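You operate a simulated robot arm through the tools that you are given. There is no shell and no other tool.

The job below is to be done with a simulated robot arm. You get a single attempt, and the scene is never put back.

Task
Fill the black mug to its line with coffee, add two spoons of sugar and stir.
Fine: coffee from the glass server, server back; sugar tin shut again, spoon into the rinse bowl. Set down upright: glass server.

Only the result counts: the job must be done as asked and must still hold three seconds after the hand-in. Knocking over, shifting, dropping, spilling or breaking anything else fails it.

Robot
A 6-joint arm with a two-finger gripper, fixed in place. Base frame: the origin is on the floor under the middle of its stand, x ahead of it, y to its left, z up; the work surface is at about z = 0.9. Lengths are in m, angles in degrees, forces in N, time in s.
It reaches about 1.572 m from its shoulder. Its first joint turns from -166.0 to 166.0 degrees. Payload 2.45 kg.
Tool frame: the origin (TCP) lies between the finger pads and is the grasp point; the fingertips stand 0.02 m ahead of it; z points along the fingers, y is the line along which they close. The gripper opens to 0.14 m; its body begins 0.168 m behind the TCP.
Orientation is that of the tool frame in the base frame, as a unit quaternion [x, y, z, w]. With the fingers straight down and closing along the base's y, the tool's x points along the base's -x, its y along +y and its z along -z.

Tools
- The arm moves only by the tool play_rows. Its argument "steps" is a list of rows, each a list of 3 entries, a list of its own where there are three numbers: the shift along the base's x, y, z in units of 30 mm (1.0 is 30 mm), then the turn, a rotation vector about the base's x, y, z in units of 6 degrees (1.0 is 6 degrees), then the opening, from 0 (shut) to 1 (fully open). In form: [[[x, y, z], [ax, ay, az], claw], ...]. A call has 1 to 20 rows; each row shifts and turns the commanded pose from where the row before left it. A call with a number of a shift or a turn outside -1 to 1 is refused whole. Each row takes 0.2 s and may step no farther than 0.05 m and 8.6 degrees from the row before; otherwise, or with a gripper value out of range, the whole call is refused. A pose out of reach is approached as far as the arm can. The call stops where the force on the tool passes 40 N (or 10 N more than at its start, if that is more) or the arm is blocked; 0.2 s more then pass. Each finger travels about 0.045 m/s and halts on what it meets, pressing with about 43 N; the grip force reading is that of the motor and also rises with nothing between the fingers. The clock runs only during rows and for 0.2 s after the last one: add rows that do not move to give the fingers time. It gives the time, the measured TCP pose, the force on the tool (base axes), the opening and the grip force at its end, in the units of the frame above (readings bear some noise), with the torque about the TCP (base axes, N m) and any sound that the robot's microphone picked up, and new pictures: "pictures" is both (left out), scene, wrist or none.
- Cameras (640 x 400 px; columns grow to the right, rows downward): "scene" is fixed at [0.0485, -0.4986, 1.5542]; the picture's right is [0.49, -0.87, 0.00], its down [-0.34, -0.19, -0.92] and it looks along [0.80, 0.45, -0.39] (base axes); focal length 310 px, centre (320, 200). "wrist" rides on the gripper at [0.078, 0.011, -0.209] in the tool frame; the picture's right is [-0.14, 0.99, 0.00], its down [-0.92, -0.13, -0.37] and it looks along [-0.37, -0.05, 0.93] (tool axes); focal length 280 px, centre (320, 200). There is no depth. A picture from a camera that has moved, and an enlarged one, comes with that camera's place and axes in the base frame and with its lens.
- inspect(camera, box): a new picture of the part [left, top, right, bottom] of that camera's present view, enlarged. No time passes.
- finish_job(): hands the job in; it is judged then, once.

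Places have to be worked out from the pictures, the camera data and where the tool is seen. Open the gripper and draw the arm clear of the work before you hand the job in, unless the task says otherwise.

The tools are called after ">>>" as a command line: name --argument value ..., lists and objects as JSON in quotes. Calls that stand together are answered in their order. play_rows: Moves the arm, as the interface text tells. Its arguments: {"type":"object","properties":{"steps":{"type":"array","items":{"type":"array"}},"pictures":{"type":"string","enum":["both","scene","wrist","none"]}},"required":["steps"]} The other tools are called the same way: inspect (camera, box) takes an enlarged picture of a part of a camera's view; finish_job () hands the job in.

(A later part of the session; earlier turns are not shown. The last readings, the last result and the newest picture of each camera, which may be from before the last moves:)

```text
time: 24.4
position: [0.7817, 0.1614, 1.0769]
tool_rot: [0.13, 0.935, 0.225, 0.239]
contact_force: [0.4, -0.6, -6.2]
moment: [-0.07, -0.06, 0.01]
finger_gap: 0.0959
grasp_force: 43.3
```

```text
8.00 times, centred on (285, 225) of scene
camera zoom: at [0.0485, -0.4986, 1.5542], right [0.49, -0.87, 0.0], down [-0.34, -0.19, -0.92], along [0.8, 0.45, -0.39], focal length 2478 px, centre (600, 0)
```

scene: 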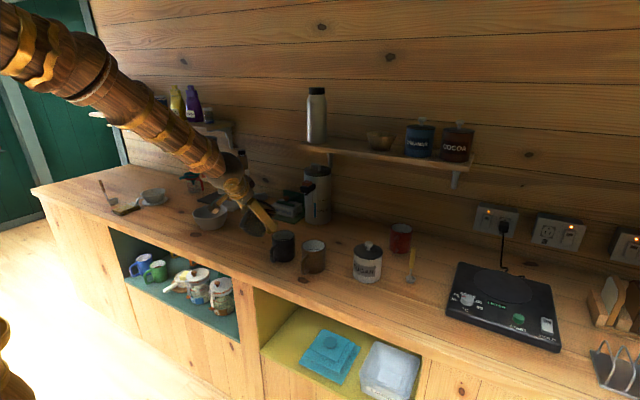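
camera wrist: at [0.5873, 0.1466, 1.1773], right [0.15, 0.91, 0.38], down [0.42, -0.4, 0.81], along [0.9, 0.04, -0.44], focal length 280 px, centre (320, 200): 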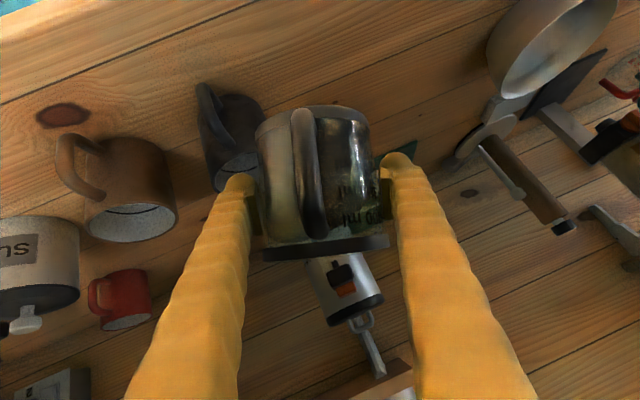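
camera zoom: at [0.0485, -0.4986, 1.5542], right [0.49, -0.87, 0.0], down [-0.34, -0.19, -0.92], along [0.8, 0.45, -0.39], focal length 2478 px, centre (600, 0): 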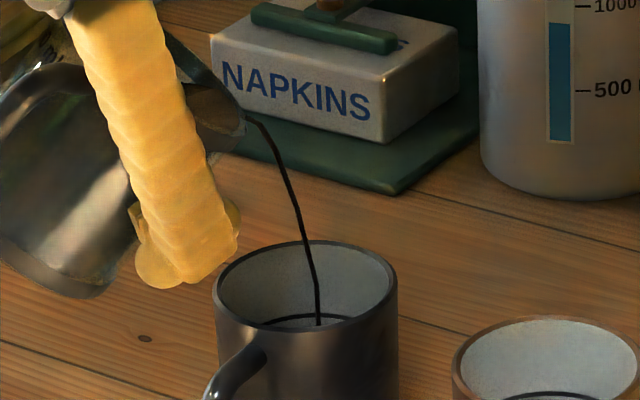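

>>> play_rows --steps '[[[0, 0, 0], [0.2, 0.2, 0], 0.4], [[0, 0, 0], [0, 0, 0], 0.4], [[0, 0, 0], [0.15, 0.15, 0], 0.4], [[0, 0, 0], [0, 0, 0], 0.4], [[0, 0, 0], [0, 0, 0], 0.4], [[0, 0, 0], [0, 0, 0], 0.4], [[0, 0, 0], [0, 0, 0], 0.4], [[0, 0, 0], [0, 0, 0], 0.4]]' --pictures "none"

>>> inspect --camera "scene" --box '[255, 200, 315, 250]'

>>> inspect --camera "wrist" --box '[160, 50, 480, 270]'

```text
time: 26.2
position: [0.782, 0.1619, 1.077]
tool_rot: [0.14, 0.935, 0.24, 0.22]
contact_force: [0.6, 0.1, -5.8]
moment: [-0.02, -0.05, -0.04]
finger_gap: 0.096
grasp_force: 42.9
```

```text
8.00 times, centred on (285, 225) of scene
camera zoom: at [0.0485, -0.4986, 1.5542], right [0.49, -0.87, 0.0], down [-0.34, -0.19, -0.92], along [0.8, 0.45, -0.39], focal length 2478 px, centre (600, 0)
```

zoom: 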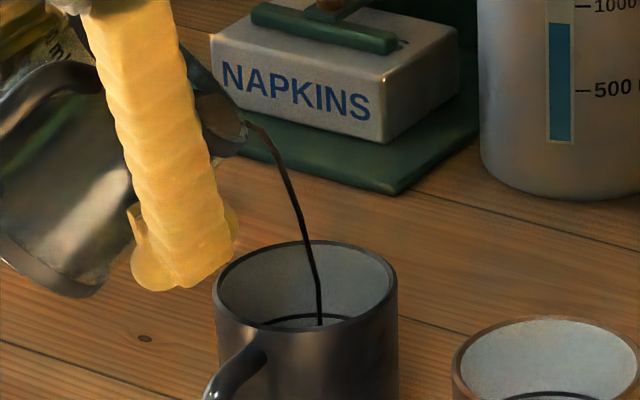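

```text
1.82 times, centred on (320, 160) of wrist
camera zoom: at [0.6161, 0.118, 1.2199], right [0.27, 0.79, 0.55], down [0.6, -0.59, 0.54], along [0.75, 0.19, -0.63], focal length 510 px, centre (320, 273)
```

zoom: 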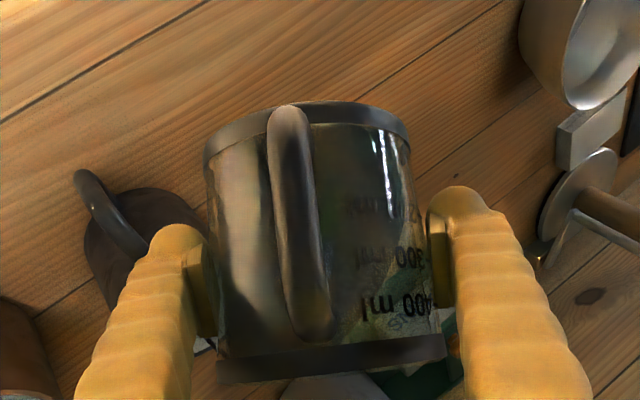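

The load has dropped about 0.7 N, so roughly 70 ml is poured and the stream remains centred. I'll continue.

>>> play_rows --steps '[[[0, 0, 0], [0.15, 0.15, 0], 0.4], [[0, 0, 0], [0, 0, 0], 0.4], [[0, 0, 0], [0.15, 0.15, 0], 0.4], [[0, 0, 0], [0, 0, 0], 0.4], [[0, 0, 0], [0.1, 0.1, 0], 0.4], [[0, 0, 0], [0, 0, 0], 0.4], [[0, 0, 0], [0, 0, 0], 0.4], [[0, 0, 0], [0, 0, 0], 0.4]]' --pictures "none"

>>> inspect --camera "scene" --box '[255, 200, 315, 250]'

```text
time: 28.0
position: [0.7811, 0.1628, 1.0766]
tool_rot: [0.148, 0.935, 0.257, 0.197]
contact_force: [0.4, -0.4, -5.4]
moment: [-0.02, -0.06, 0.01]
finger_gap: 0.0962
grasp_force: 42.8
```

```text
8.00 times, centred on (285, 225) of scene
camera zoom: at [0.0485, -0.4986, 1.5542], right [0.49, -0.87, 0.0], down [-0.34, -0.19, -0.92], along [0.8, 0.45, -0.39], focal length 2478 px, centre (600, 0)
```

zoom: 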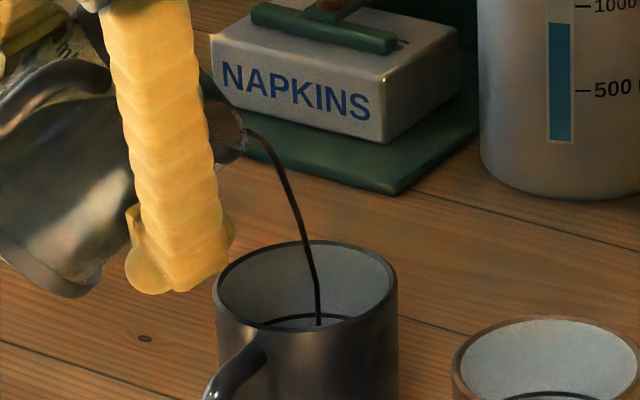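

>>> play_rows --steps '[[[0, 0, 0], [0.15, 0.15, 0], 0.4], [[0, 0, 0], [0, 0, 0], 0.4], [[0, 0, 0], [0.1, 0.1, 0], 0.4], [[0, 0, 0], [0, 0, 0], 0.4], [[0, 0, 0], [0.1, 0.1, 0], 0.4], [[0, 0, 0], [0, 0, 0], 0.4], [[0, 0, 0], [0, 0, 0], 0.4]]' --pictures "none"

>>> inspect --camera "scene" --box '[255, 200, 315, 250]'

```text
time: 29.6
position: [0.7823, 0.1611, 1.0773]
tool_rot: [0.157, 0.933, 0.271, 0.177]
contact_force: [-0.7, -0.4, -5.3]
moment: [-0.03, -0.09, 0.01]
finger_gap: 0.0958
grasp_force: 42.9
```

```text
8.00 times, centred on (285, 225) of scene
camera zoom: at [0.0485, -0.4986, 1.5542], right [0.49, -0.87, 0.0], down [-0.34, -0.19, -0.92], along [0.8, 0.45, -0.39], focal length 2478 px, centre (600, 0)
```

zoom: 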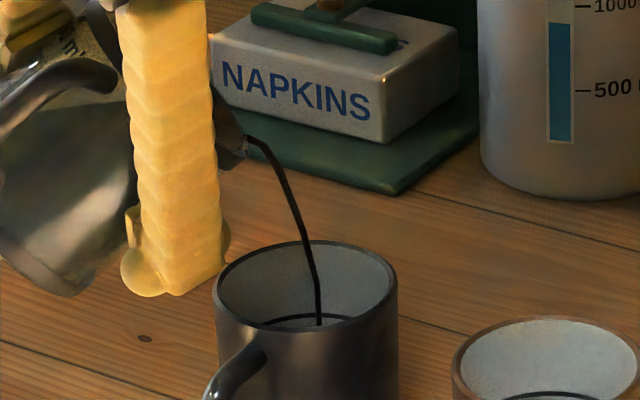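

>>> play_rows --steps '[[[0, 0, 0], [0.1, 0.1, 0], 0.4], [[0, 0, 0], [0, 0, 0], 0.4], [[0, 0, 0], [0.1, 0.1, 0], 0.4], [[0, 0, 0], [0, 0, 0], 0.4], [[0, 0, 0], [0, 0, 0], 0.4]]' --pictures "none"

>>> inspect --camera "scene" --box '[265, 220, 305, 250]'

```text
time: 30.8
position: [0.7822, 0.1619, 1.0771]
tool_rot: [0.162, 0.932, 0.278, 0.165]
contact_force: [-0.4, 0.3, -4.8]
moment: [-0.01, -0.03, -0.05]
finger_gap: 0.0959
grasp_force: 42.6
```

```text
13.33 times, centred on (285, 235) of scene
camera zoom: at [0.0485, -0.4986, 1.5542], right [0.49, -0.87, 0.0], down [-0.34, -0.19, -0.92], along [0.8, 0.45, -0.39], focal length 4130 px, centre (787, -267)
```

zoom: 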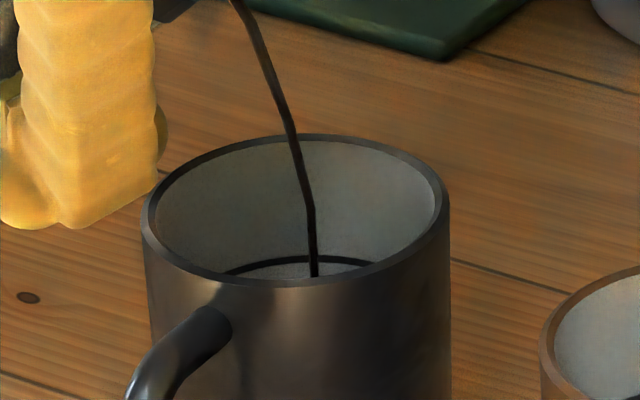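

The line inside the mug is visible, with white wall still showing below it. I'll hold with tiny tilt increments and check often.

>>> play_rows --steps '[[[0, 0, 0], [0.08, 0.08, 0], 0.4], [[0, 0, 0], [0, 0, 0], 0.4], [[0, 0, 0], [0, 0, 0], 0.4]]' --pictures "none"

>>> inspect --camera "scene" --box '[265, 220, 305, 250]'

```text
time: 31.6
position: [0.7815, 0.161, 1.0779]
tool_rot: [0.163, 0.932, 0.282, 0.161]
contact_force: [0.3, -0.1, -4.5]
moment: [-0.02, -0.07, -0.03]
finger_gap: 0.0958
grasp_force: 42.6
```

```text
13.33 times, centred on (285, 235) of scene
camera zoom: at [0.0485, -0.4986, 1.5542], right [0.49, -0.87, 0.0], down [-0.34, -0.19, -0.92], along [0.8, 0.45, -0.39], focal length 4130 px, centre (787, -267)
```

zoom: 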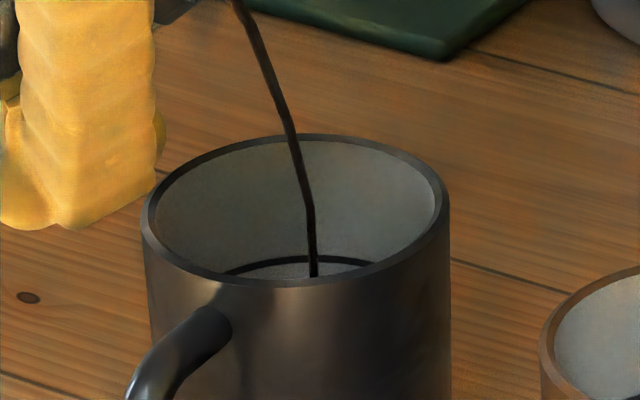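

About 200 g is poured by weight and the flow is about 20 ml/s, so I'll hold in short steps now.

>>> play_rows --steps '[[[0, 0, 0], [0, 0, 0], 0.4], [[0, 0, 0], [0, 0, 0], 0.4]]' --pictures "none"

>>> inspect --camera "scene" --box '[265, 220, 305, 250]'

```text
time: 32.2
position: [0.7827, 0.1618, 1.0768]
tool_rot: [0.163, 0.932, 0.283, 0.16]
contact_force: [-0.2, 0.6, -5.0]
moment: [-0.02, -0.04, 0.02]
finger_gap: 0.0959
grasp_force: 42.8
```

```text
13.33 times, centred on (285, 235) of scene
camera zoom: at [0.0485, -0.4986, 1.5542], right [0.49, -0.87, 0.0], down [-0.34, -0.19, -0.92], along [0.8, 0.45, -0.39], focal length 4130 px, centre (787, -267)
```

zoom: 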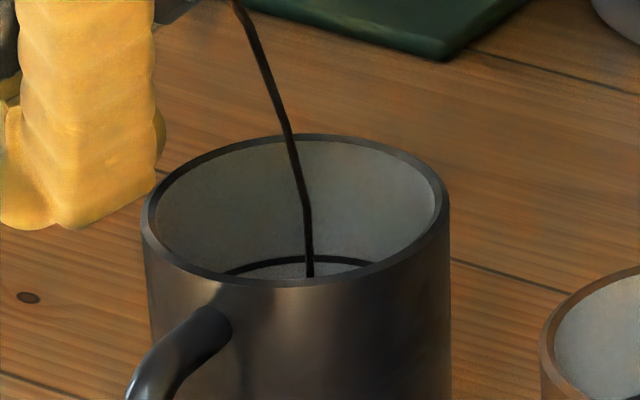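

>>> play_rows --steps '[[[0, 0, 0], [0.06, 0.06, 0], 0.4], [[0, 0, 0], [0, 0, 0], 0.4], [[0, 0, 0], [0, 0, 0], 0.4]]' --pictures "none"

>>> inspect --camera "scene" --box '[265, 220, 305, 250]'

>>> inspect --camera "wrist" --box '[120, 50, 480, 270]'

```text
time: 33.0
position: [0.7825, 0.1606, 1.0762]
tool_rot: [0.163, 0.931, 0.286, 0.157]
contact_force: [0.8, -0.3, -5.5]
moment: [-0.02, -0.06, 0.06]
finger_gap: 0.0958
grasp_force: 43.0
```

```text
13.33 times, centred on (285, 235) of scene
camera zoom: at [0.0485, -0.4986, 1.5542], right [0.49, -0.87, 0.0], down [-0.34, -0.19, -0.92], along [0.8, 0.45, -0.39], focal length 4130 px, centre (787, -267)
```

zoom: 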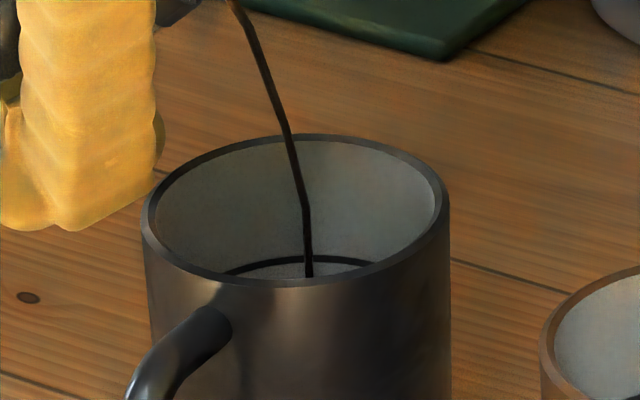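

```text
1.78 times, centred on (300, 160) of wrist
camera zoom: at [0.6334, 0.1008, 1.2315], right [0.34, 0.72, 0.6], down [0.66, -0.64, 0.4], along [0.68, 0.26, -0.69], focal length 498 px, centre (356, 271)
```

zoom: 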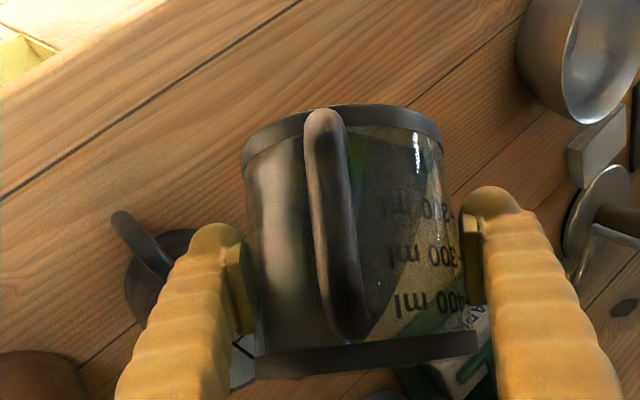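

By tilt geometry about 150–170 ml has been poured. The level isn't visible at the line yet, so I'll continue in small steps.

>>> play_rows --steps '[[[0, 0, 0], [0.08, 0.08, 0], 0.4], [[0, 0, 0], [0, 0, 0], 0.4], [[0, 0, 0], [0, 0, 0], 0.4]]' --pictures "none"

>>> inspect --camera "scene" --box '[265, 220, 305, 250]'

```text
time: 33.8
position: [0.7821, 0.1621, 1.0776]
tool_rot: [0.166, 0.931, 0.288, 0.153]
contact_force: [0.6, -0.8, -4.8]
moment: [-0.05, -0.05, -0.01]
finger_gap: 0.0957
grasp_force: 42.7
```

```text
13.33 times, centred on (285, 235) of scene
camera zoom: at [0.0485, -0.4986, 1.5542], right [0.49, -0.87, 0.0], down [-0.34, -0.19, -0.92], along [0.8, 0.45, -0.39], focal length 4130 px, centre (787, -267)
```

zoom: 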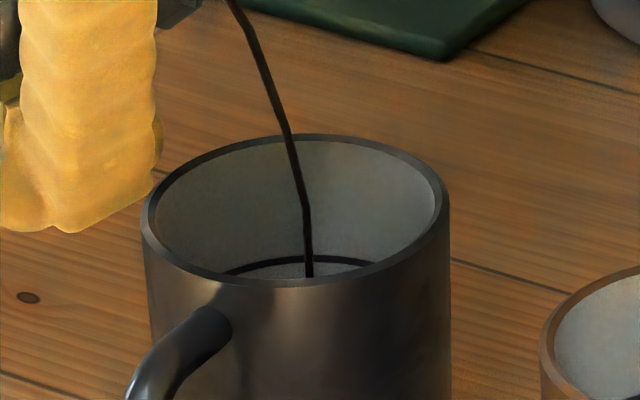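

>>> play_rows --steps '[[[0, 0, 0], [0.08, 0.08, 0], 0.4], [[0, 0, 0], [0, 0, 0], 0.4], [[0, 0, 0], [0, 0, 0], 0.4]]' --pictures "none"

>>> inspect --camera "scene" --box '[265, 220, 305, 250]'

```text
time: 34.6
position: [0.782, 0.1613, 1.0772]
tool_rot: [0.167, 0.93, 0.292, 0.149]
contact_force: [-0.1, 0.4, -5.1]
moment: [-0.02, -0.08, -0.02]
finger_gap: 0.0959
grasp_force: 42.9
```

```text
13.33 times, centred on (285, 235) of scene
camera zoom: at [0.0485, -0.4986, 1.5542], right [0.49, -0.87, 0.0], down [-0.34, -0.19, -0.92], along [0.8, 0.45, -0.39], focal length 4130 px, centre (787, -267)
```

zoom: 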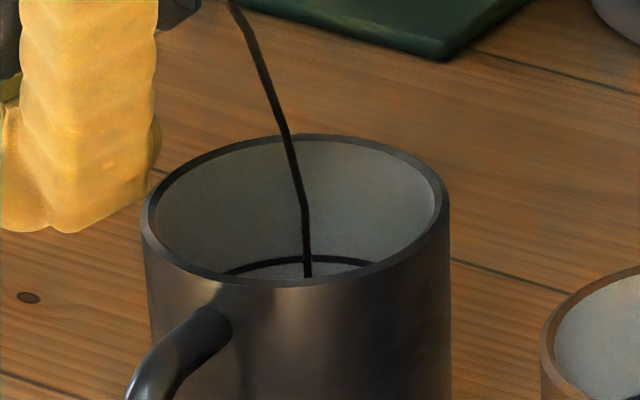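

>>> play_rows --steps '[[[0, 0, 0], [0.1, 0.1, 0], 0.4], [[0, 0, 0], [0, 0, 0], 0.4], [[0, 0, 0], [0, 0, 0], 0.4]]' --pictures "none"

>>> inspect --camera "scene" --box '[265, 220, 305, 250]'

```text
time: 35.4
position: [0.7823, 0.1617, 1.0752]
tool_rot: [0.171, 0.929, 0.295, 0.143]
contact_force: [-0.3, 0.4, -4.4]
moment: [-0.05, -0.06, -0.03]
finger_gap: 0.0954
grasp_force: 43.2
```

```text
13.33 times, centred on (285, 235) of scene
camera zoom: at [0.0485, -0.4986, 1.5542], right [0.49, -0.87, 0.0], down [-0.34, -0.19, -0.92], along [0.8, 0.45, -0.39], focal length 4130 px, centre (787, -267)
```

zoom: 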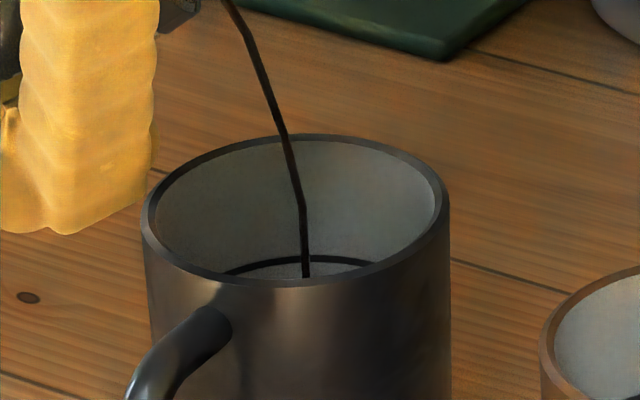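

>>> play_rows --steps '[[[0, 0, 0], [0.1, 0.1, 0], 0.4], [[0, 0, 0], [0, 0, 0], 0.4], [[0, 0, 0], [0, 0, 0], 0.4]]' --pictures "none"

>>> inspect --camera "scene" --box '[265, 220, 305, 250]'

```text
time: 36.2
position: [0.7832, 0.1625, 1.0765]
tool_rot: [0.173, 0.928, 0.299, 0.137]
contact_force: [1.0, 0.9, -4.2]
moment: [-0.02, -0.06, -0.03]
finger_gap: 0.0957
grasp_force: 43.4
```

```text
13.33 times, centred on (285, 235) of scene
camera zoom: at [0.0485, -0.4986, 1.5542], right [0.49, -0.87, 0.0], down [-0.34, -0.19, -0.92], along [0.8, 0.45, -0.39], focal length 4130 px, centre (787, -267)
```

zoom: 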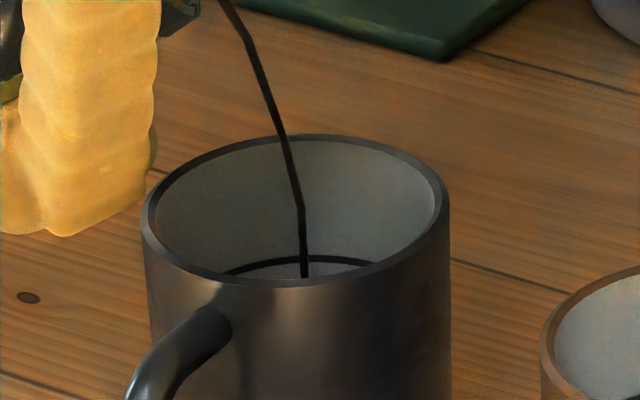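

>>> play_rows --steps '[[[0, 0, 0], [0.03, 0.03, 0], 0.4], [[0, 0, 0], [0, 0, 0], 0.4]]' --pictures "none"

>>> inspect --camera "scene" --box '[265, 220, 305, 250]'

```text
time: 36.8
position: [0.782, 0.162, 1.0764]
tool_rot: [0.173, 0.928, 0.301, 0.134]
contact_force: [0.5, 0.1, -5.0]
moment: [-0.01, -0.05, -0.02]
finger_gap: 0.0956
grasp_force: 42.7
```

```text
13.33 times, centred on (285, 235) of scene
camera zoom: at [0.0485, -0.4986, 1.5542], right [0.49, -0.87, 0.0], down [-0.34, -0.19, -0.92], along [0.8, 0.45, -0.39], focal length 4130 px, centre (787, -267)
```

zoom: 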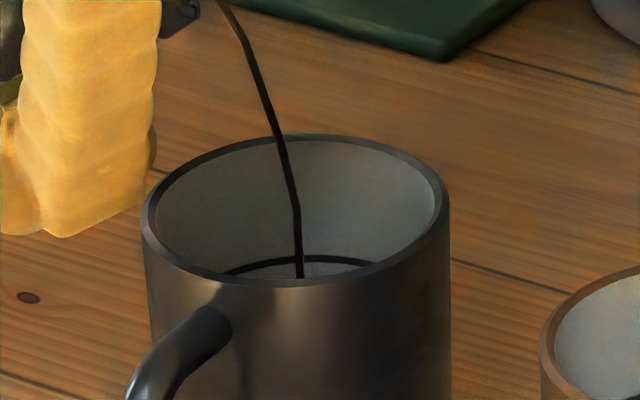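

>>> play_rows --steps '[[[0, 0, 0], [0.08, 0.08, 0], 0.4], [[0, 0, 0], [0, 0, 0], 0.4]]' --pictures "none"

>>> inspect --camera "scene" --box '[265, 220, 305, 250]'

```text
time: 37.4
position: [0.7822, 0.1609, 1.0769]
tool_rot: [0.175, 0.928, 0.303, 0.13]
contact_force: [-1.0, 0.0, -4.7]
moment: [-0.02, -0.06, -0.04]
finger_gap: 0.0956
grasp_force: 43.0
```

```text
13.33 times, centred on (285, 235) of scene
camera zoom: at [0.0485, -0.4986, 1.5542], right [0.49, -0.87, 0.0], down [-0.34, -0.19, -0.92], along [0.8, 0.45, -0.39], focal length 4130 px, centre (787, -267)
```

zoom: 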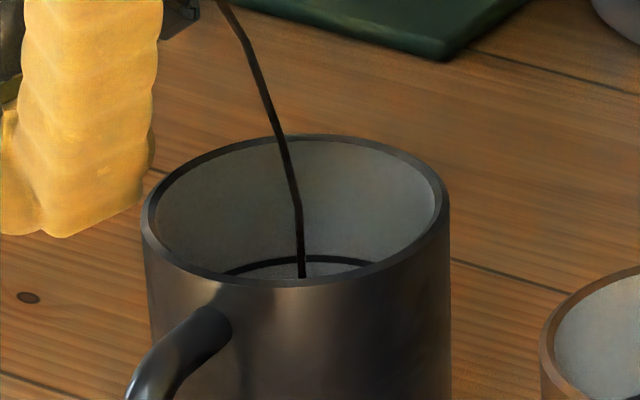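

>>> play_rows --steps '[[[0, 0, 0], [0.1, 0.1, 0], 0.4], [[0, 0, 0], [0, 0, 0], 0.4], [[0, 0, 0], [0, 0, 0], 0.4]]' --pictures "none"

>>> inspect --camera "scene" --box '[265, 220, 305, 250]'

```text
time: 38.2
position: [0.7829, 0.1616, 1.0763]
tool_rot: [0.177, 0.927, 0.307, 0.125]
contact_force: [0.0, -1.1, -5.2]
moment: [-0.05, -0.03, 0.0]
finger_gap: 0.0957
grasp_force: 43.7
```

```text
13.33 times, centred on (285, 235) of scene
camera zoom: at [0.0485, -0.4986, 1.5542], right [0.49, -0.87, 0.0], down [-0.34, -0.19, -0.92], along [0.8, 0.45, -0.39], focal length 4130 px, centre (787, -267)
```

zoom: 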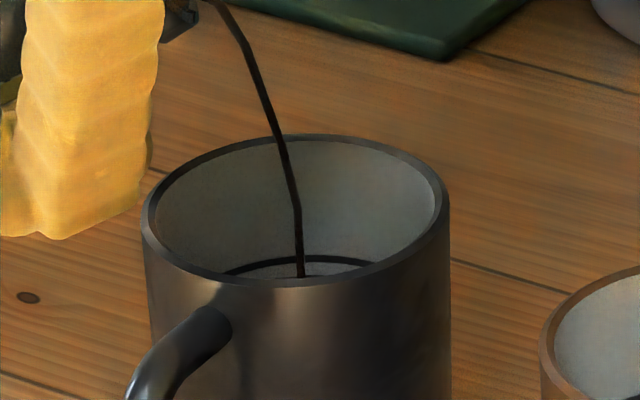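

>>> inspect --camera "scene" --box '[275, 234, 297, 246]'

```text
16.00 times, centred on (286, 240) of scene
camera zoom: at [0.0485, -0.4986, 1.5542], right [0.49, -0.87, 0.0], down [-0.34, -0.19, -0.92], along [0.8, 0.45, -0.39], focal length 4956 px, centre (864, -440)
```

zoom: 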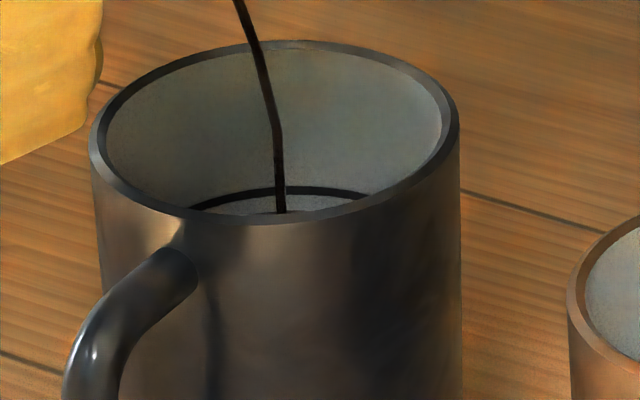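

The strip below the line is still pale, so I'll continue in short steps at 16× zoom.

>>> play_rows --steps '[[[0, 0, 0], [0.06, 0.06, 0], 0.4], [[0, 0, 0], [0, 0, 0], 0.4]]' --pictures "none"

>>> inspect --camera "scene" --box '[275, 234, 297, 246]'

```text
time: 38.8
position: [0.7817, 0.1609, 1.0769]
tool_rot: [0.178, 0.926, 0.31, 0.122]
contact_force: [-0.8, -0.1, -5.2]
moment: [-0.02, 0.0, 0.0]
finger_gap: 0.0957
grasp_force: 42.8
```

```text
16.00 times, centred on (286, 240) of scene
camera zoom: at [0.0485, -0.4986, 1.5542], right [0.49, -0.87, 0.0], down [-0.34, -0.19, -0.92], along [0.8, 0.45, -0.39], focal length 4956 px, centre (864, -440)
```

zoom: 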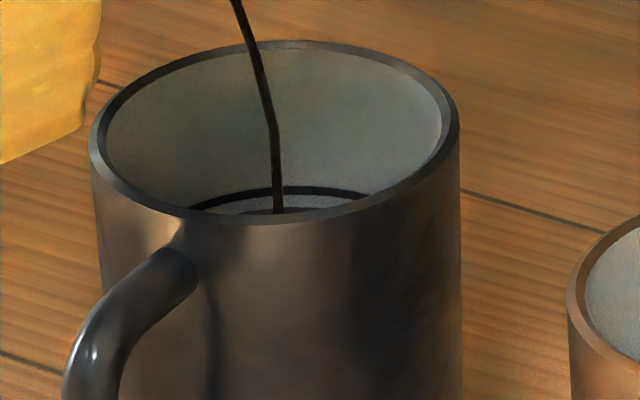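

The coffee surface has appeared just below the line, about 4 mm under it. I'll hold one more short step.

>>> play_rows --steps '[[[0, 0, 0], [0, 0, 0], 0.4]]' --pictures "none"

>>> inspect --camera "scene" --box '[275, 234, 297, 246]'

```text
time: 39.2
position: [0.7822, 0.1614, 1.0761]
tool_rot: [0.179, 0.926, 0.31, 0.121]
contact_force: [-1.1, 0.8, -5.1]
moment: [-0.04, -0.06, 0.0]
finger_gap: 0.0958
grasp_force: 42.9
```

```text
16.00 times, centred on (286, 240) of scene
camera zoom: at [0.0485, -0.4986, 1.5542], right [0.49, -0.87, 0.0], down [-0.34, -0.19, -0.92], along [0.8, 0.45, -0.39], focal length 4956 px, centre (864, -440)
```

zoom: 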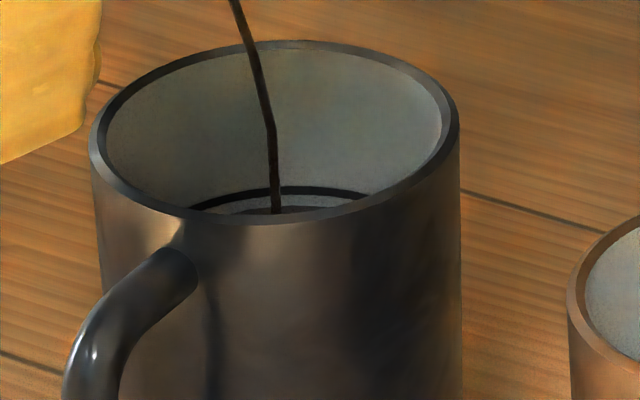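

>>> play_rows --steps '[[[0, 0, 0], [0.04, 0.04, 0], 0.4], [[0, 0, 0], [0, 0, 0], 0.4]]' --pictures "none"

>>> inspect --camera "scene" --box '[275, 234, 297, 246]'

```text
time: 39.8
position: [0.7814, 0.1605, 1.0759]
tool_rot: [0.18, 0.926, 0.311, 0.118]
contact_force: [-0.1, -0.3, -4.2]
moment: [-0.04, -0.05, 0.01]
finger_gap: 0.0954
grasp_force: 42.8
```

```text
16.00 times, centred on (286, 240) of scene
camera zoom: at [0.0485, -0.4986, 1.5542], right [0.49, -0.87, 0.0], down [-0.34, -0.19, -0.92], along [0.8, 0.45, -0.39], focal length 4956 px, centre (864, -440)
```

zoom: 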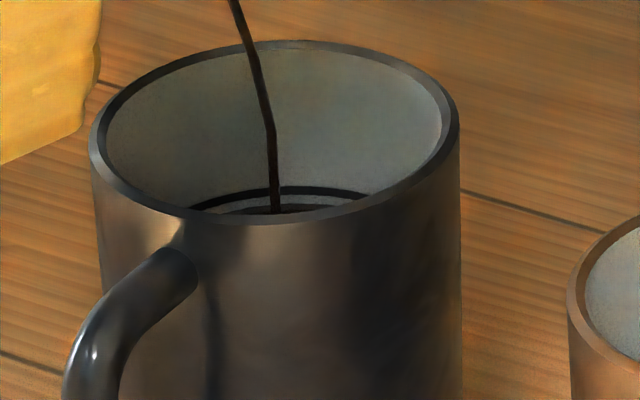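

>>> play_rows --steps '[[[0, 0, 0], [0.02, 0.02, 0], 0.4], [[0, 0, 0], [0, 0, 0], 0.4]]' --pictures "none"

>>> inspect --camera "scene" --box '[275, 234, 297, 246]'

```text
time: 40.4
position: [0.7824, 0.1607, 1.0766]
tool_rot: [0.18, 0.925, 0.312, 0.117]
contact_force: [-0.1, -0.5, -4.5]
moment: [-0.09, -0.08, 0.01]
finger_gap: 0.0956
grasp_force: 43.2
```

```text
16.00 times, centred on (286, 240) of scene
camera zoom: at [0.0485, -0.4986, 1.5542], right [0.49, -0.87, 0.0], down [-0.34, -0.19, -0.92], along [0.8, 0.45, -0.39], focal length 4956 px, centre (864, -440)
```

zoom: 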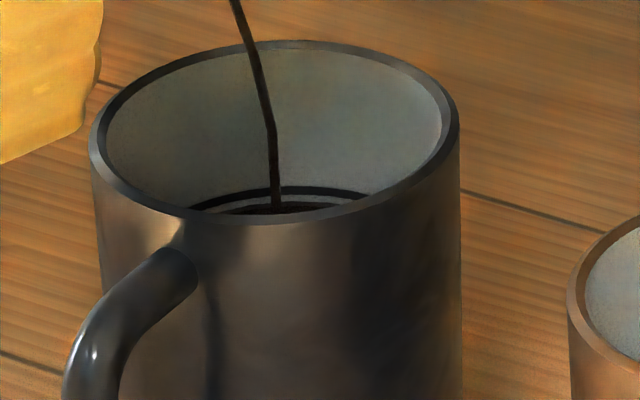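

Only a thin pale strip remains. I'll hold about 0.4 s more and then tilt back to stop the flow, leaving the option to top up.

>>> play_rows --steps '[[[0, 0, 0], [0, 0, 0], 0.4], [[0, 0, 0], [0, 0, 0], 0.4], [[0, 0, 0], [-0.4, -0.4, 0], 0.4], [[0, 0, 0], [-0.5, -0.5, 0], 0.4], [[0, 0, 0], [-0.5, -0.5, 0], 0.4], [[0, 0, 0], [0, 0, 0], 0.4], [[0, 0, 0], [0, 0, 0], 0.4]]' --pictures "none"

>>> inspect --camera "scene" --box '[275, 234, 297, 246]'

>>> inspect --camera "scene" --box '[230, 180, 330, 270]'

```text
time: 42.0
position: [0.7824, 0.1616, 1.0777]
tool_rot: [0.148, 0.935, 0.256, 0.197]
contact_force: [0.1, -0.2, -4.6]
moment: [-0.06, -0.05, -0.01]
finger_gap: 0.0951
grasp_force: 43.6
```

```text
16.00 times, centred on (286, 240) of scene
camera zoom: at [0.0485, -0.4986, 1.5542], right [0.49, -0.87, 0.0], down [-0.34, -0.19, -0.92], along [0.8, 0.45, -0.39], focal length 4956 px, centre (864, -440)
```

zoom: 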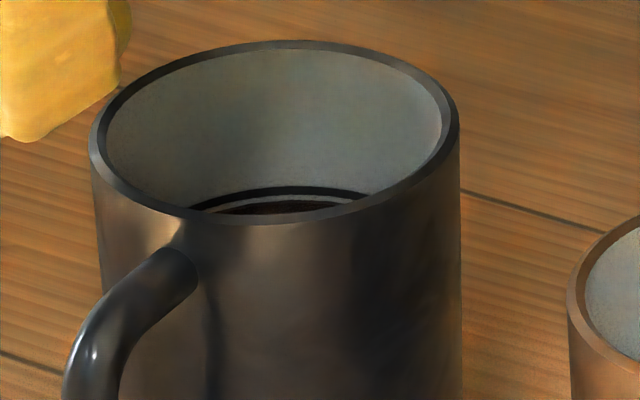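

```text
4.44 times, centred on (280, 225) of scene
camera zoom: at [0.0485, -0.4986, 1.5542], right [0.49, -0.87, 0.0], down [-0.34, -0.19, -0.92], along [0.8, 0.45, -0.39], focal length 1377 px, centre (498, 89)
```

zoom: 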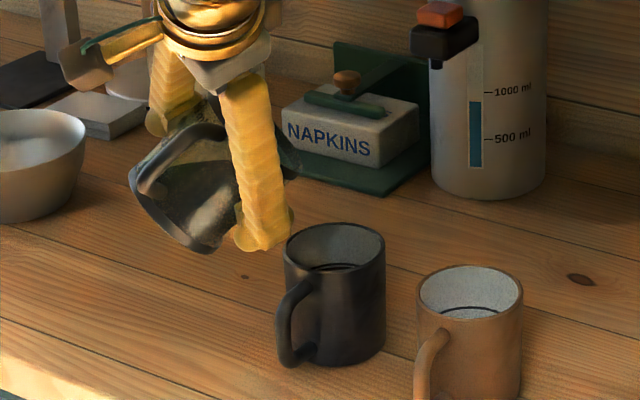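

The flow stopped with the coffee about 1–2 mm under the line. I'll tilt forward again carefully for a small top-up.

>>> play_rows --steps '[[[0, 0, 0], [0.5, 0.5, 0], 0.4], [[0, 0, 0], [0.5, 0.5, 0], 0.4], [[0, 0, 0], [0.3, 0.3, 0], 0.4], [[0, 0, 0], [0.05, 0.05, 0], 0.4], [[0, 0, 0], [0, 0, 0], 0.4]]' --pictures "none"

>>> inspect --camera "scene" --box '[275, 234, 297, 246]'

```text
time: 43.2
position: [0.7826, 0.162, 1.0772]
tool_rot: [0.179, 0.925, 0.311, 0.121]
contact_force: [0.4, -0.5, -3.7]
moment: [0.01, -0.08, 0.0]
finger_gap: 0.0951
grasp_force: 42.9
```

```text
16.00 times, centred on (286, 240) of scene
camera zoom: at [0.0485, -0.4986, 1.5542], right [0.49, -0.87, 0.0], down [-0.34, -0.19, -0.92], along [0.8, 0.45, -0.39], focal length 4956 px, centre (864, -440)
```

zoom: 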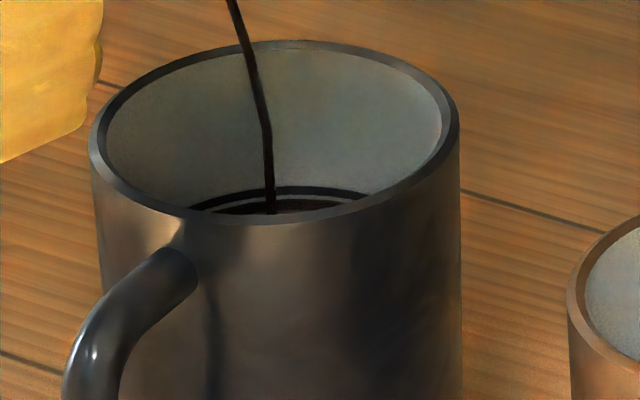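

>>> play_rows --steps '[[[0, 0, 0], [0, 0, 0], 0.4], [[0, 0, 0], [0, 0, 0], 0.4]]' --pictures "none"

>>> inspect --camera "scene" --box '[275, 234, 297, 246]'

```text
time: 43.8
position: [0.7817, 0.1616, 1.0774]
tool_rot: [0.18, 0.925, 0.311, 0.121]
contact_force: [0.1, -0.8, -3.5]
moment: [-0.03, -0.05, -0.03]
finger_gap: 0.0952
grasp_force: 43.4
```

```text
16.00 times, centred on (286, 240) of scene
camera zoom: at [0.0485, -0.4986, 1.5542], right [0.49, -0.87, 0.0], down [-0.34, -0.19, -0.92], along [0.8, 0.45, -0.39], focal length 4956 px, centre (864, -440)
```

zoom: 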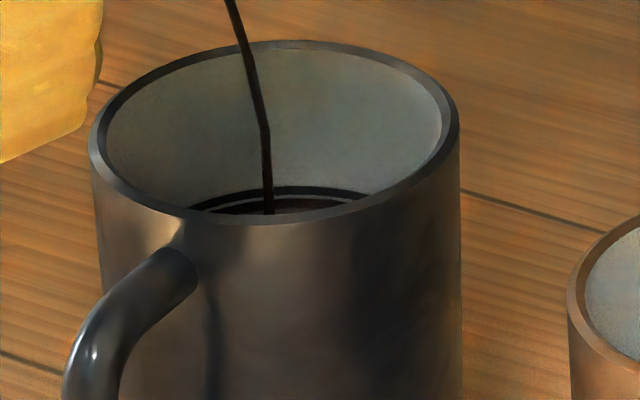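

>>> play_rows --steps '[[[0, 0, 0], [0, 0, 0], 0.4], [[0, 0, 0], [0, 0, 0], 0.4]]' --pictures "none"

>>> inspect --camera "scene" --box '[275, 234, 297, 246]'

```text
time: 44.4
position: [0.7827, 0.1619, 1.077]
tool_rot: [0.18, 0.926, 0.31, 0.122]
contact_force: [0.2, 0.4, -4.6]
moment: [-0.03, -0.05, 0.02]
finger_gap: 0.0952
grasp_force: 42.7
```

```text
16.00 times, centred on (286, 240) of scene
camera zoom: at [0.0485, -0.4986, 1.5542], right [0.49, -0.87, 0.0], down [-0.34, -0.19, -0.92], along [0.8, 0.45, -0.39], focal length 4956 px, centre (864, -440)
```

zoom: 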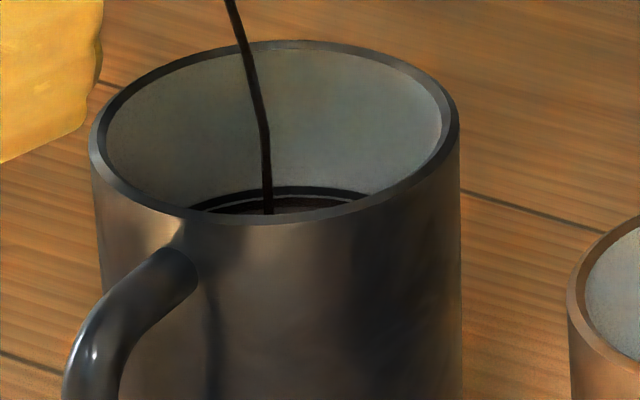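

The coffee is now nearly touching the line's lower edge. I'll hold 0.4 s more, then tilt back and stop.

>>> play_rows --steps '[[[0, 0, 0], [0, 0, 0], 0.4], [[0, 0, 0], [0, 0, 0], 0.4], [[0, 0, 0], [-0.4, -0.4, 0], 0.4], [[0, 0, 0], [-0.5, -0.5, 0], 0.4], [[0, 0, 0], [-0.5, -0.5, 0], 0.4], [[0, 0, 0], [-0.5, -0.5, 0], 0.4], [[0, 0, 0], [0, 0, 0], 0.4], [[0, 0, 0], [0, 0, 0], 0.4]]' --pictures "none"

>>> inspect --camera "scene" --box '[275, 234, 297, 246]'

```text
time: 46.2
position: [0.7824, 0.1629, 1.0756]
tool_rot: [0.135, 0.935, 0.234, 0.228]
contact_force: [0.4, 0.5, -4.4]
moment: [0.03, -0.06, 0.01]
finger_gap: 0.095
grasp_force: 43.1
```

```text
16.00 times, centred on (286, 240) of scene
camera zoom: at [0.0485, -0.4986, 1.5542], right [0.49, -0.87, 0.0], down [-0.34, -0.19, -0.92], along [0.8, 0.45, -0.39], focal length 4956 px, centre (864, -440)
```

zoom: 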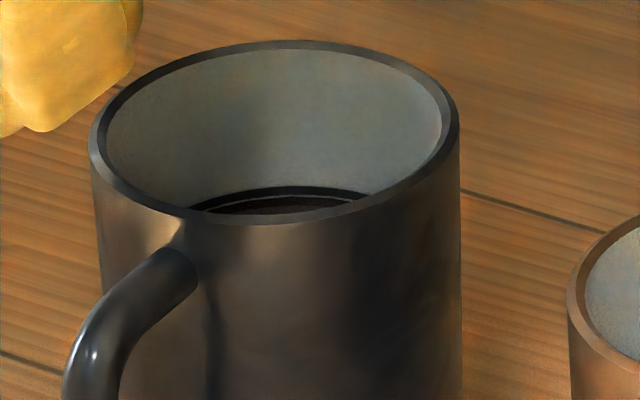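

The coffee is at the line and the flow has stopped. I'll bring the server upright in place and check how it sits in the grip.

>>> play_rows --steps '[[[0, 0, 0], [-0.5, -0.5, 0], 0.4], [[0, 0, 0], [-0.5, -0.5, 0], 0.4], [[0, 0, 0], [-0.5, -0.5, 0], 0.4], [[0, 0, 0], [-0.5, -0.5, 0], 0.4], [[0, 0, 0], [-0.5, -0.5, 0], 0.4], [[0, 0, 0], [-0.5, -0.5, 0], 0.4], [[0, 0, 0], [-0.5, -0.5, 0], 0.4], [[0, 0, 0], [-0.5, -0.5, 0], 0.4], [[0, 0, 0], [-0.5, -0.5, 0], 0.4], [[0, 0, 0], [-0.5, -0.5, 0], 0.4], [[0, 0, 0], [-0.28, -0.28, 0], 0.4], [[0, 0, 0], [0, 0, 0], 0.4], [[0, 0, 0], [0, 0, 0], 0.4]]' --pictures "both"

>>> inspect --camera "wrist" --box '[210, 0, 410, 270]'

>>> inspect --camera "scene" --box '[225, 185, 285, 240]'

```text
time: 49.0
position: [0.7854, 0.1491, 1.0783]
tool_rot: [-0.001, 0.866, 0.0, 0.5]
contact_force: [0.6, -0.2, -5.5]
moment: [-0.02, -0.05, -0.02]
finger_gap: 0.0949
grasp_force: 43.1
out of reach, approached as far as the arm can: row 6
camera wrist: at [0.5646, 0.159, 1.1153], right [0.07, 0.99, 0.12], down [0.14, -0.13, 0.98], along [0.99, -0.05, -0.15], focal length 280 px, centre (320, 200)
```

scene: 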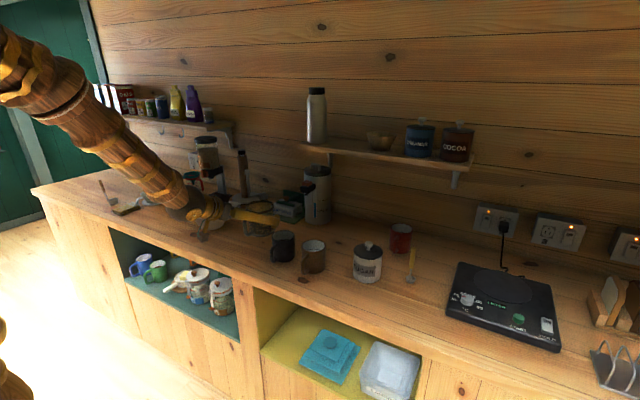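
wrist: 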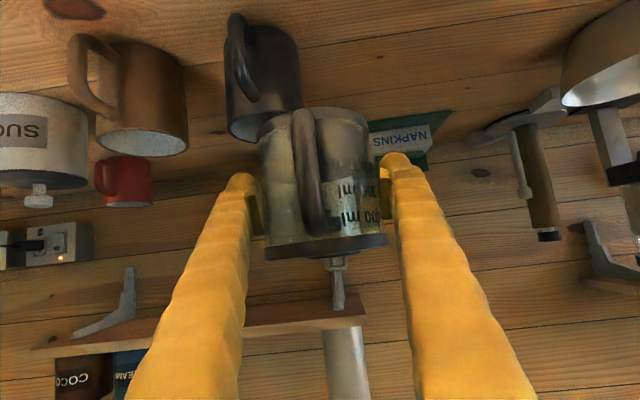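

```text
1.48 times, centred on (310, 135) of wrist
camera zoom: at [0.5646, 0.159, 1.1153], right [0.07, 0.99, 0.12], down [0.14, -0.13, 0.98], along [0.99, -0.05, -0.15], focal length 415 px, centre (335, 296)
```

zoom: 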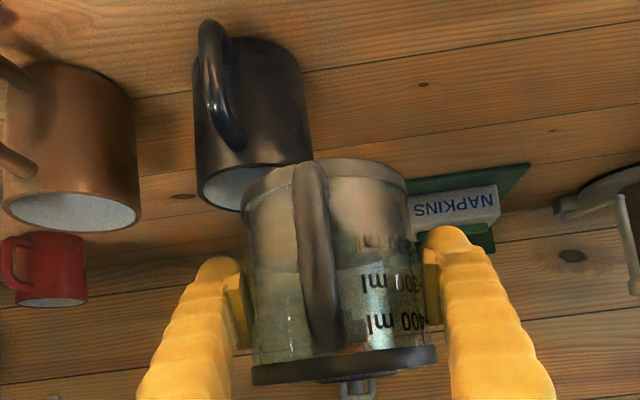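

```text
7.27 times, centred on (255, 212) of scene
camera zoom: at [0.0485, -0.4986, 1.5542], right [0.49, -0.87, 0.0], down [-0.34, -0.19, -0.92], along [0.8, 0.45, -0.39], focal length 2253 px, centre (793, 109)
```

zoom: 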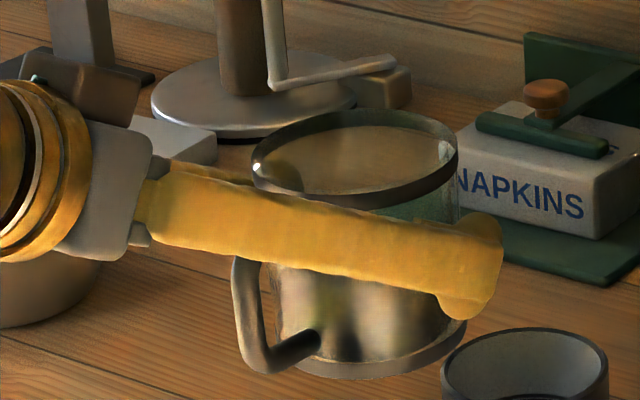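

The server is upright and firmly held; the arm ended about 13 mm lower in y than commanded because one row was out of reach. I'll carry it back slowly to above its original spot.

>>> play_rows --steps '[[[0, 0, 0.3], [0, 0, 0], 0.4], [[0.3, 0.45, 0], [0, 0, 0], 0.4], [[0.36, 0.54, 0], [0, 0, 0], 0.4], [[0.36, 0.54, 0], [0, 0, 0], 0.4], [[0.36, 0.54, 0], [0, 0, 0], 0.4], [[0.36, 0.54, 0], [0, 0, 0], 0.4], [[0.36, 0.54, 0], [0, 0, 0], 0.4], [[0.36, 0.54, 0], [0, 0, 0], 0.4], [[0.36, 0.54, 0], [0, 0, 0], 0.4], [[0.36, 0.54, 0], [0, 0, 0], 0.4], [[0.3, 0.45, 0], [0, 0, 0], 0.4], [[0.12, 0.2, 0], [0, 0, 0], 0.4], [[0, 0, 0], [0, 0, 0], 0.4], [[0, 0, 0], [0, 0, 0], 0.4]]' --pictures "both"

```text
time: 52.0
position: [0.8934, 0.312, 1.0876]
tool_rot: [0.0, 0.866, 0.0, 0.5]
contact_force: [0.0, -0.2, -4.4]
moment: [0.0, -0.03, 0.01]
finger_gap: 0.0949
grasp_force: 42.7
camera wrist: at [0.6725, 0.3221, 1.124], right [0.07, 0.99, 0.12], down [0.14, -0.13, 0.98], along [0.99, -0.05, -0.15], focal length 280 px, centre (320, 200)
```

scene: 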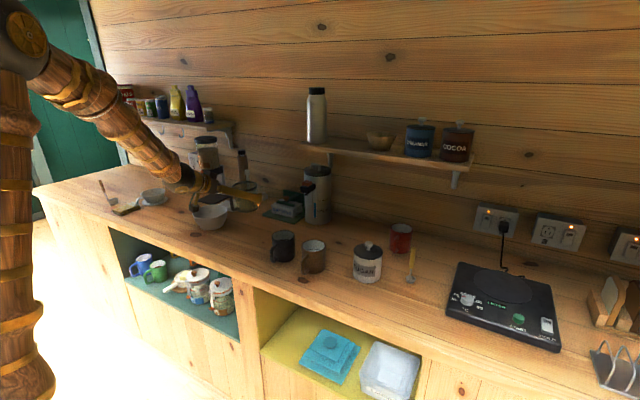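
wrist: 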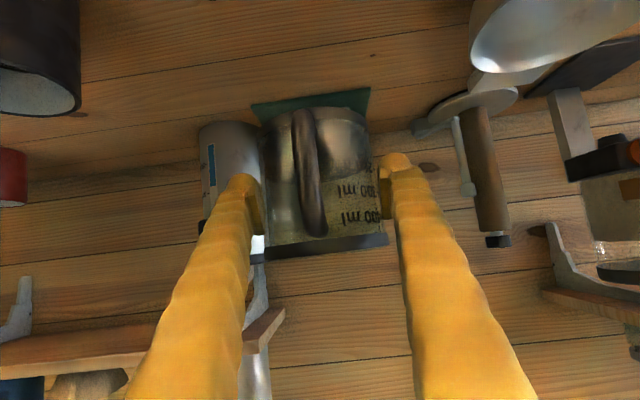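

It's exactly above the original spot. I'll lower most of the way and then settle in small steps.

>>> play_rows --steps '[[[0, 0, -0.6], [0, 0, 0], 0.4], [[0, 0, -0.8], [0, 0, 0], 0.4], [[0, 0, -0.8], [0, 0, 0], 0.4], [[0, 0, -0.8], [0, 0, 0], 0.4], [[0, 0, -0.6], [0, 0, 0], 0.4], [[0, 0, -0.4], [0, 0, 0], 0.4], [[0, 0, 0], [0, 0, 0], 0.4], [[0, 0, 0], [0, 0, 0], 0.4]]' --pictures "scene"

>>> inspect --camera "scene" --box '[200, 180, 300, 260]'

```text
time: 53.8
position: [0.8932, 0.3111, 0.9681]
tool_rot: [0.0, 0.866, 0.0, 0.5]
contact_force: [0.2, -0.2, -4.4]
moment: [-0.01, -0.03, -0.03]
finger_gap: 0.0949
grasp_force: 43.3
```

scene: 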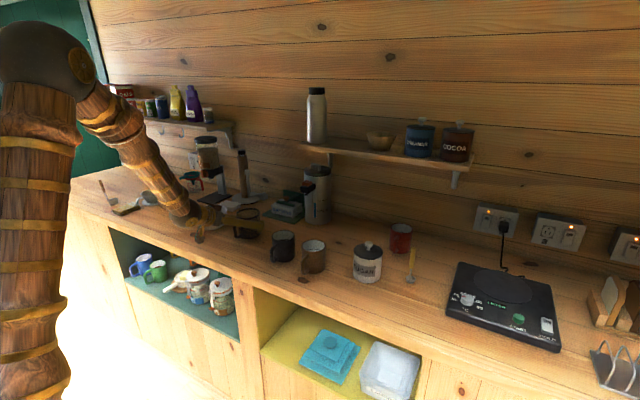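

```text
5.00 times, centred on (250, 220) of scene
camera zoom: at [0.0485, -0.4986, 1.5542], right [0.49, -0.87, 0.0], down [-0.34, -0.19, -0.92], along [0.8, 0.45, -0.39], focal length 1549 px, centre (670, 100)
```

zoom: 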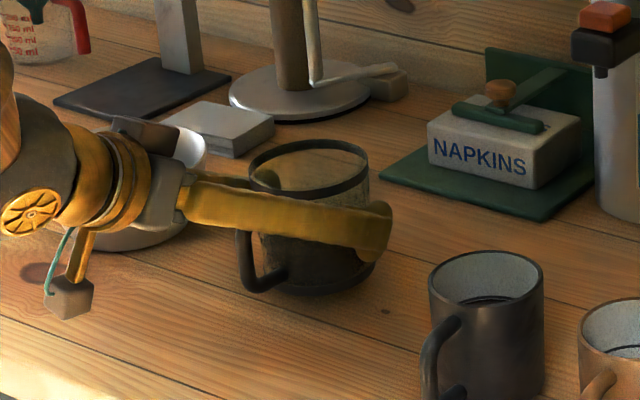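

>>> play_rows --steps '[[[0, 0, -0.15], [0, 0, 0], 0.4], [[0, 0, -0.1], [0, 0, 0], 0.4], [[0, 0, -0.1], [0, 0, 0], 0.4], [[0, 0, 0], [0, 0, 0], 0.4]]' --pictures "none"

```text
time: 54.8
position: [0.8929, 0.311, 0.9583]
tool_rot: [0.0, 0.866, 0.0, 0.5]
contact_force: [-0.3, -0.3, -4.9]
moment: [-0.03, -0.04, -0.02]
finger_gap: 0.0946
grasp_force: 43.1
```

The load is unchanged at about -4.9 N, so there's no contact yet. I'll lower 2–3 mm more per step.

>>> play_rows --steps '[[[0, 0, -0.08], [0, 0, 0], 0.4], [[0, 0, 0], [0, 0, 0], 0.4]]' --pictures "none"

>>> play_rows --steps '[[[0, 0, -0.08], [0, 0, 0], 0.4], [[0, 0, 0], [0, 0, 0], 0.4]]' --pictures "none"

```text
time: 55.4
position: [0.8926, 0.3105, 0.9558]
tool_rot: [0.0, 0.865, 0.0, 0.501]
contact_force: [-3.0, -1.2, 9.2]
moment: [0.04, 0.6, 0.03]
finger_gap: 0.0946
grasp_force: 43.3
```

```text
time: 56.0
position: [0.8933, 0.31, 0.9541]
tool_rot: [0.0, 0.865, 0.0, 0.502]
contact_force: [8.2, -1.7, 24.6]
moment: [-0.09, 0.16, -0.1]
finger_gap: 0.0941
grasp_force: 43.1
```

The server touched down at z ≈ 0.956 and is now pressed slightly. I'll relieve it by about 1 mm and then open the fingers.

>>> play_rows --steps '[[[0, 0, 0.04], [0, 0, 0], 0.4], [[0, 0, 0], [0, 0, 0], 0.4]]' --pictures "scene"

>>> inspect --camera "scene" --box '[210, 190, 290, 250]'

```text
time: 56.6
position: [0.893, 0.3122, 0.9543]
tool_rot: [0.0, 0.866, 0.0, 0.5]
contact_force: [7.8, -2.4, 16.9]
moment: [0.0, -0.17, 0.0]
finger_gap: 0.094
grasp_force: 43.1
```

scene: 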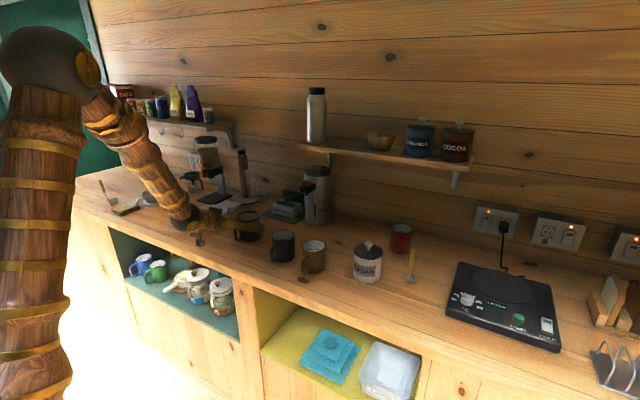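

```text
6.67 times, centred on (250, 220) of scene
camera zoom: at [0.0485, -0.4986, 1.5542], right [0.49, -0.87, 0.0], down [-0.34, -0.19, -0.92], along [0.8, 0.45, -0.39], focal length 2065 px, centre (787, 67)
```

zoom: 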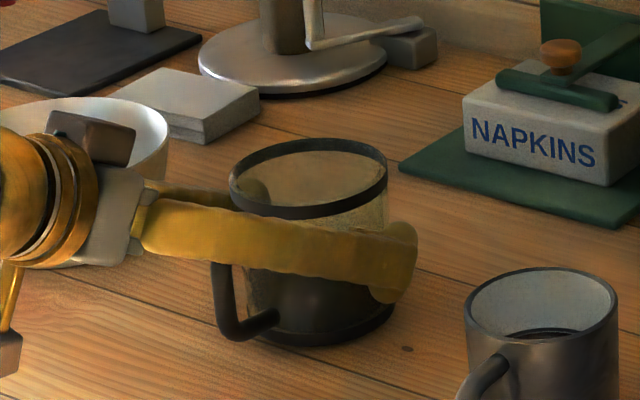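

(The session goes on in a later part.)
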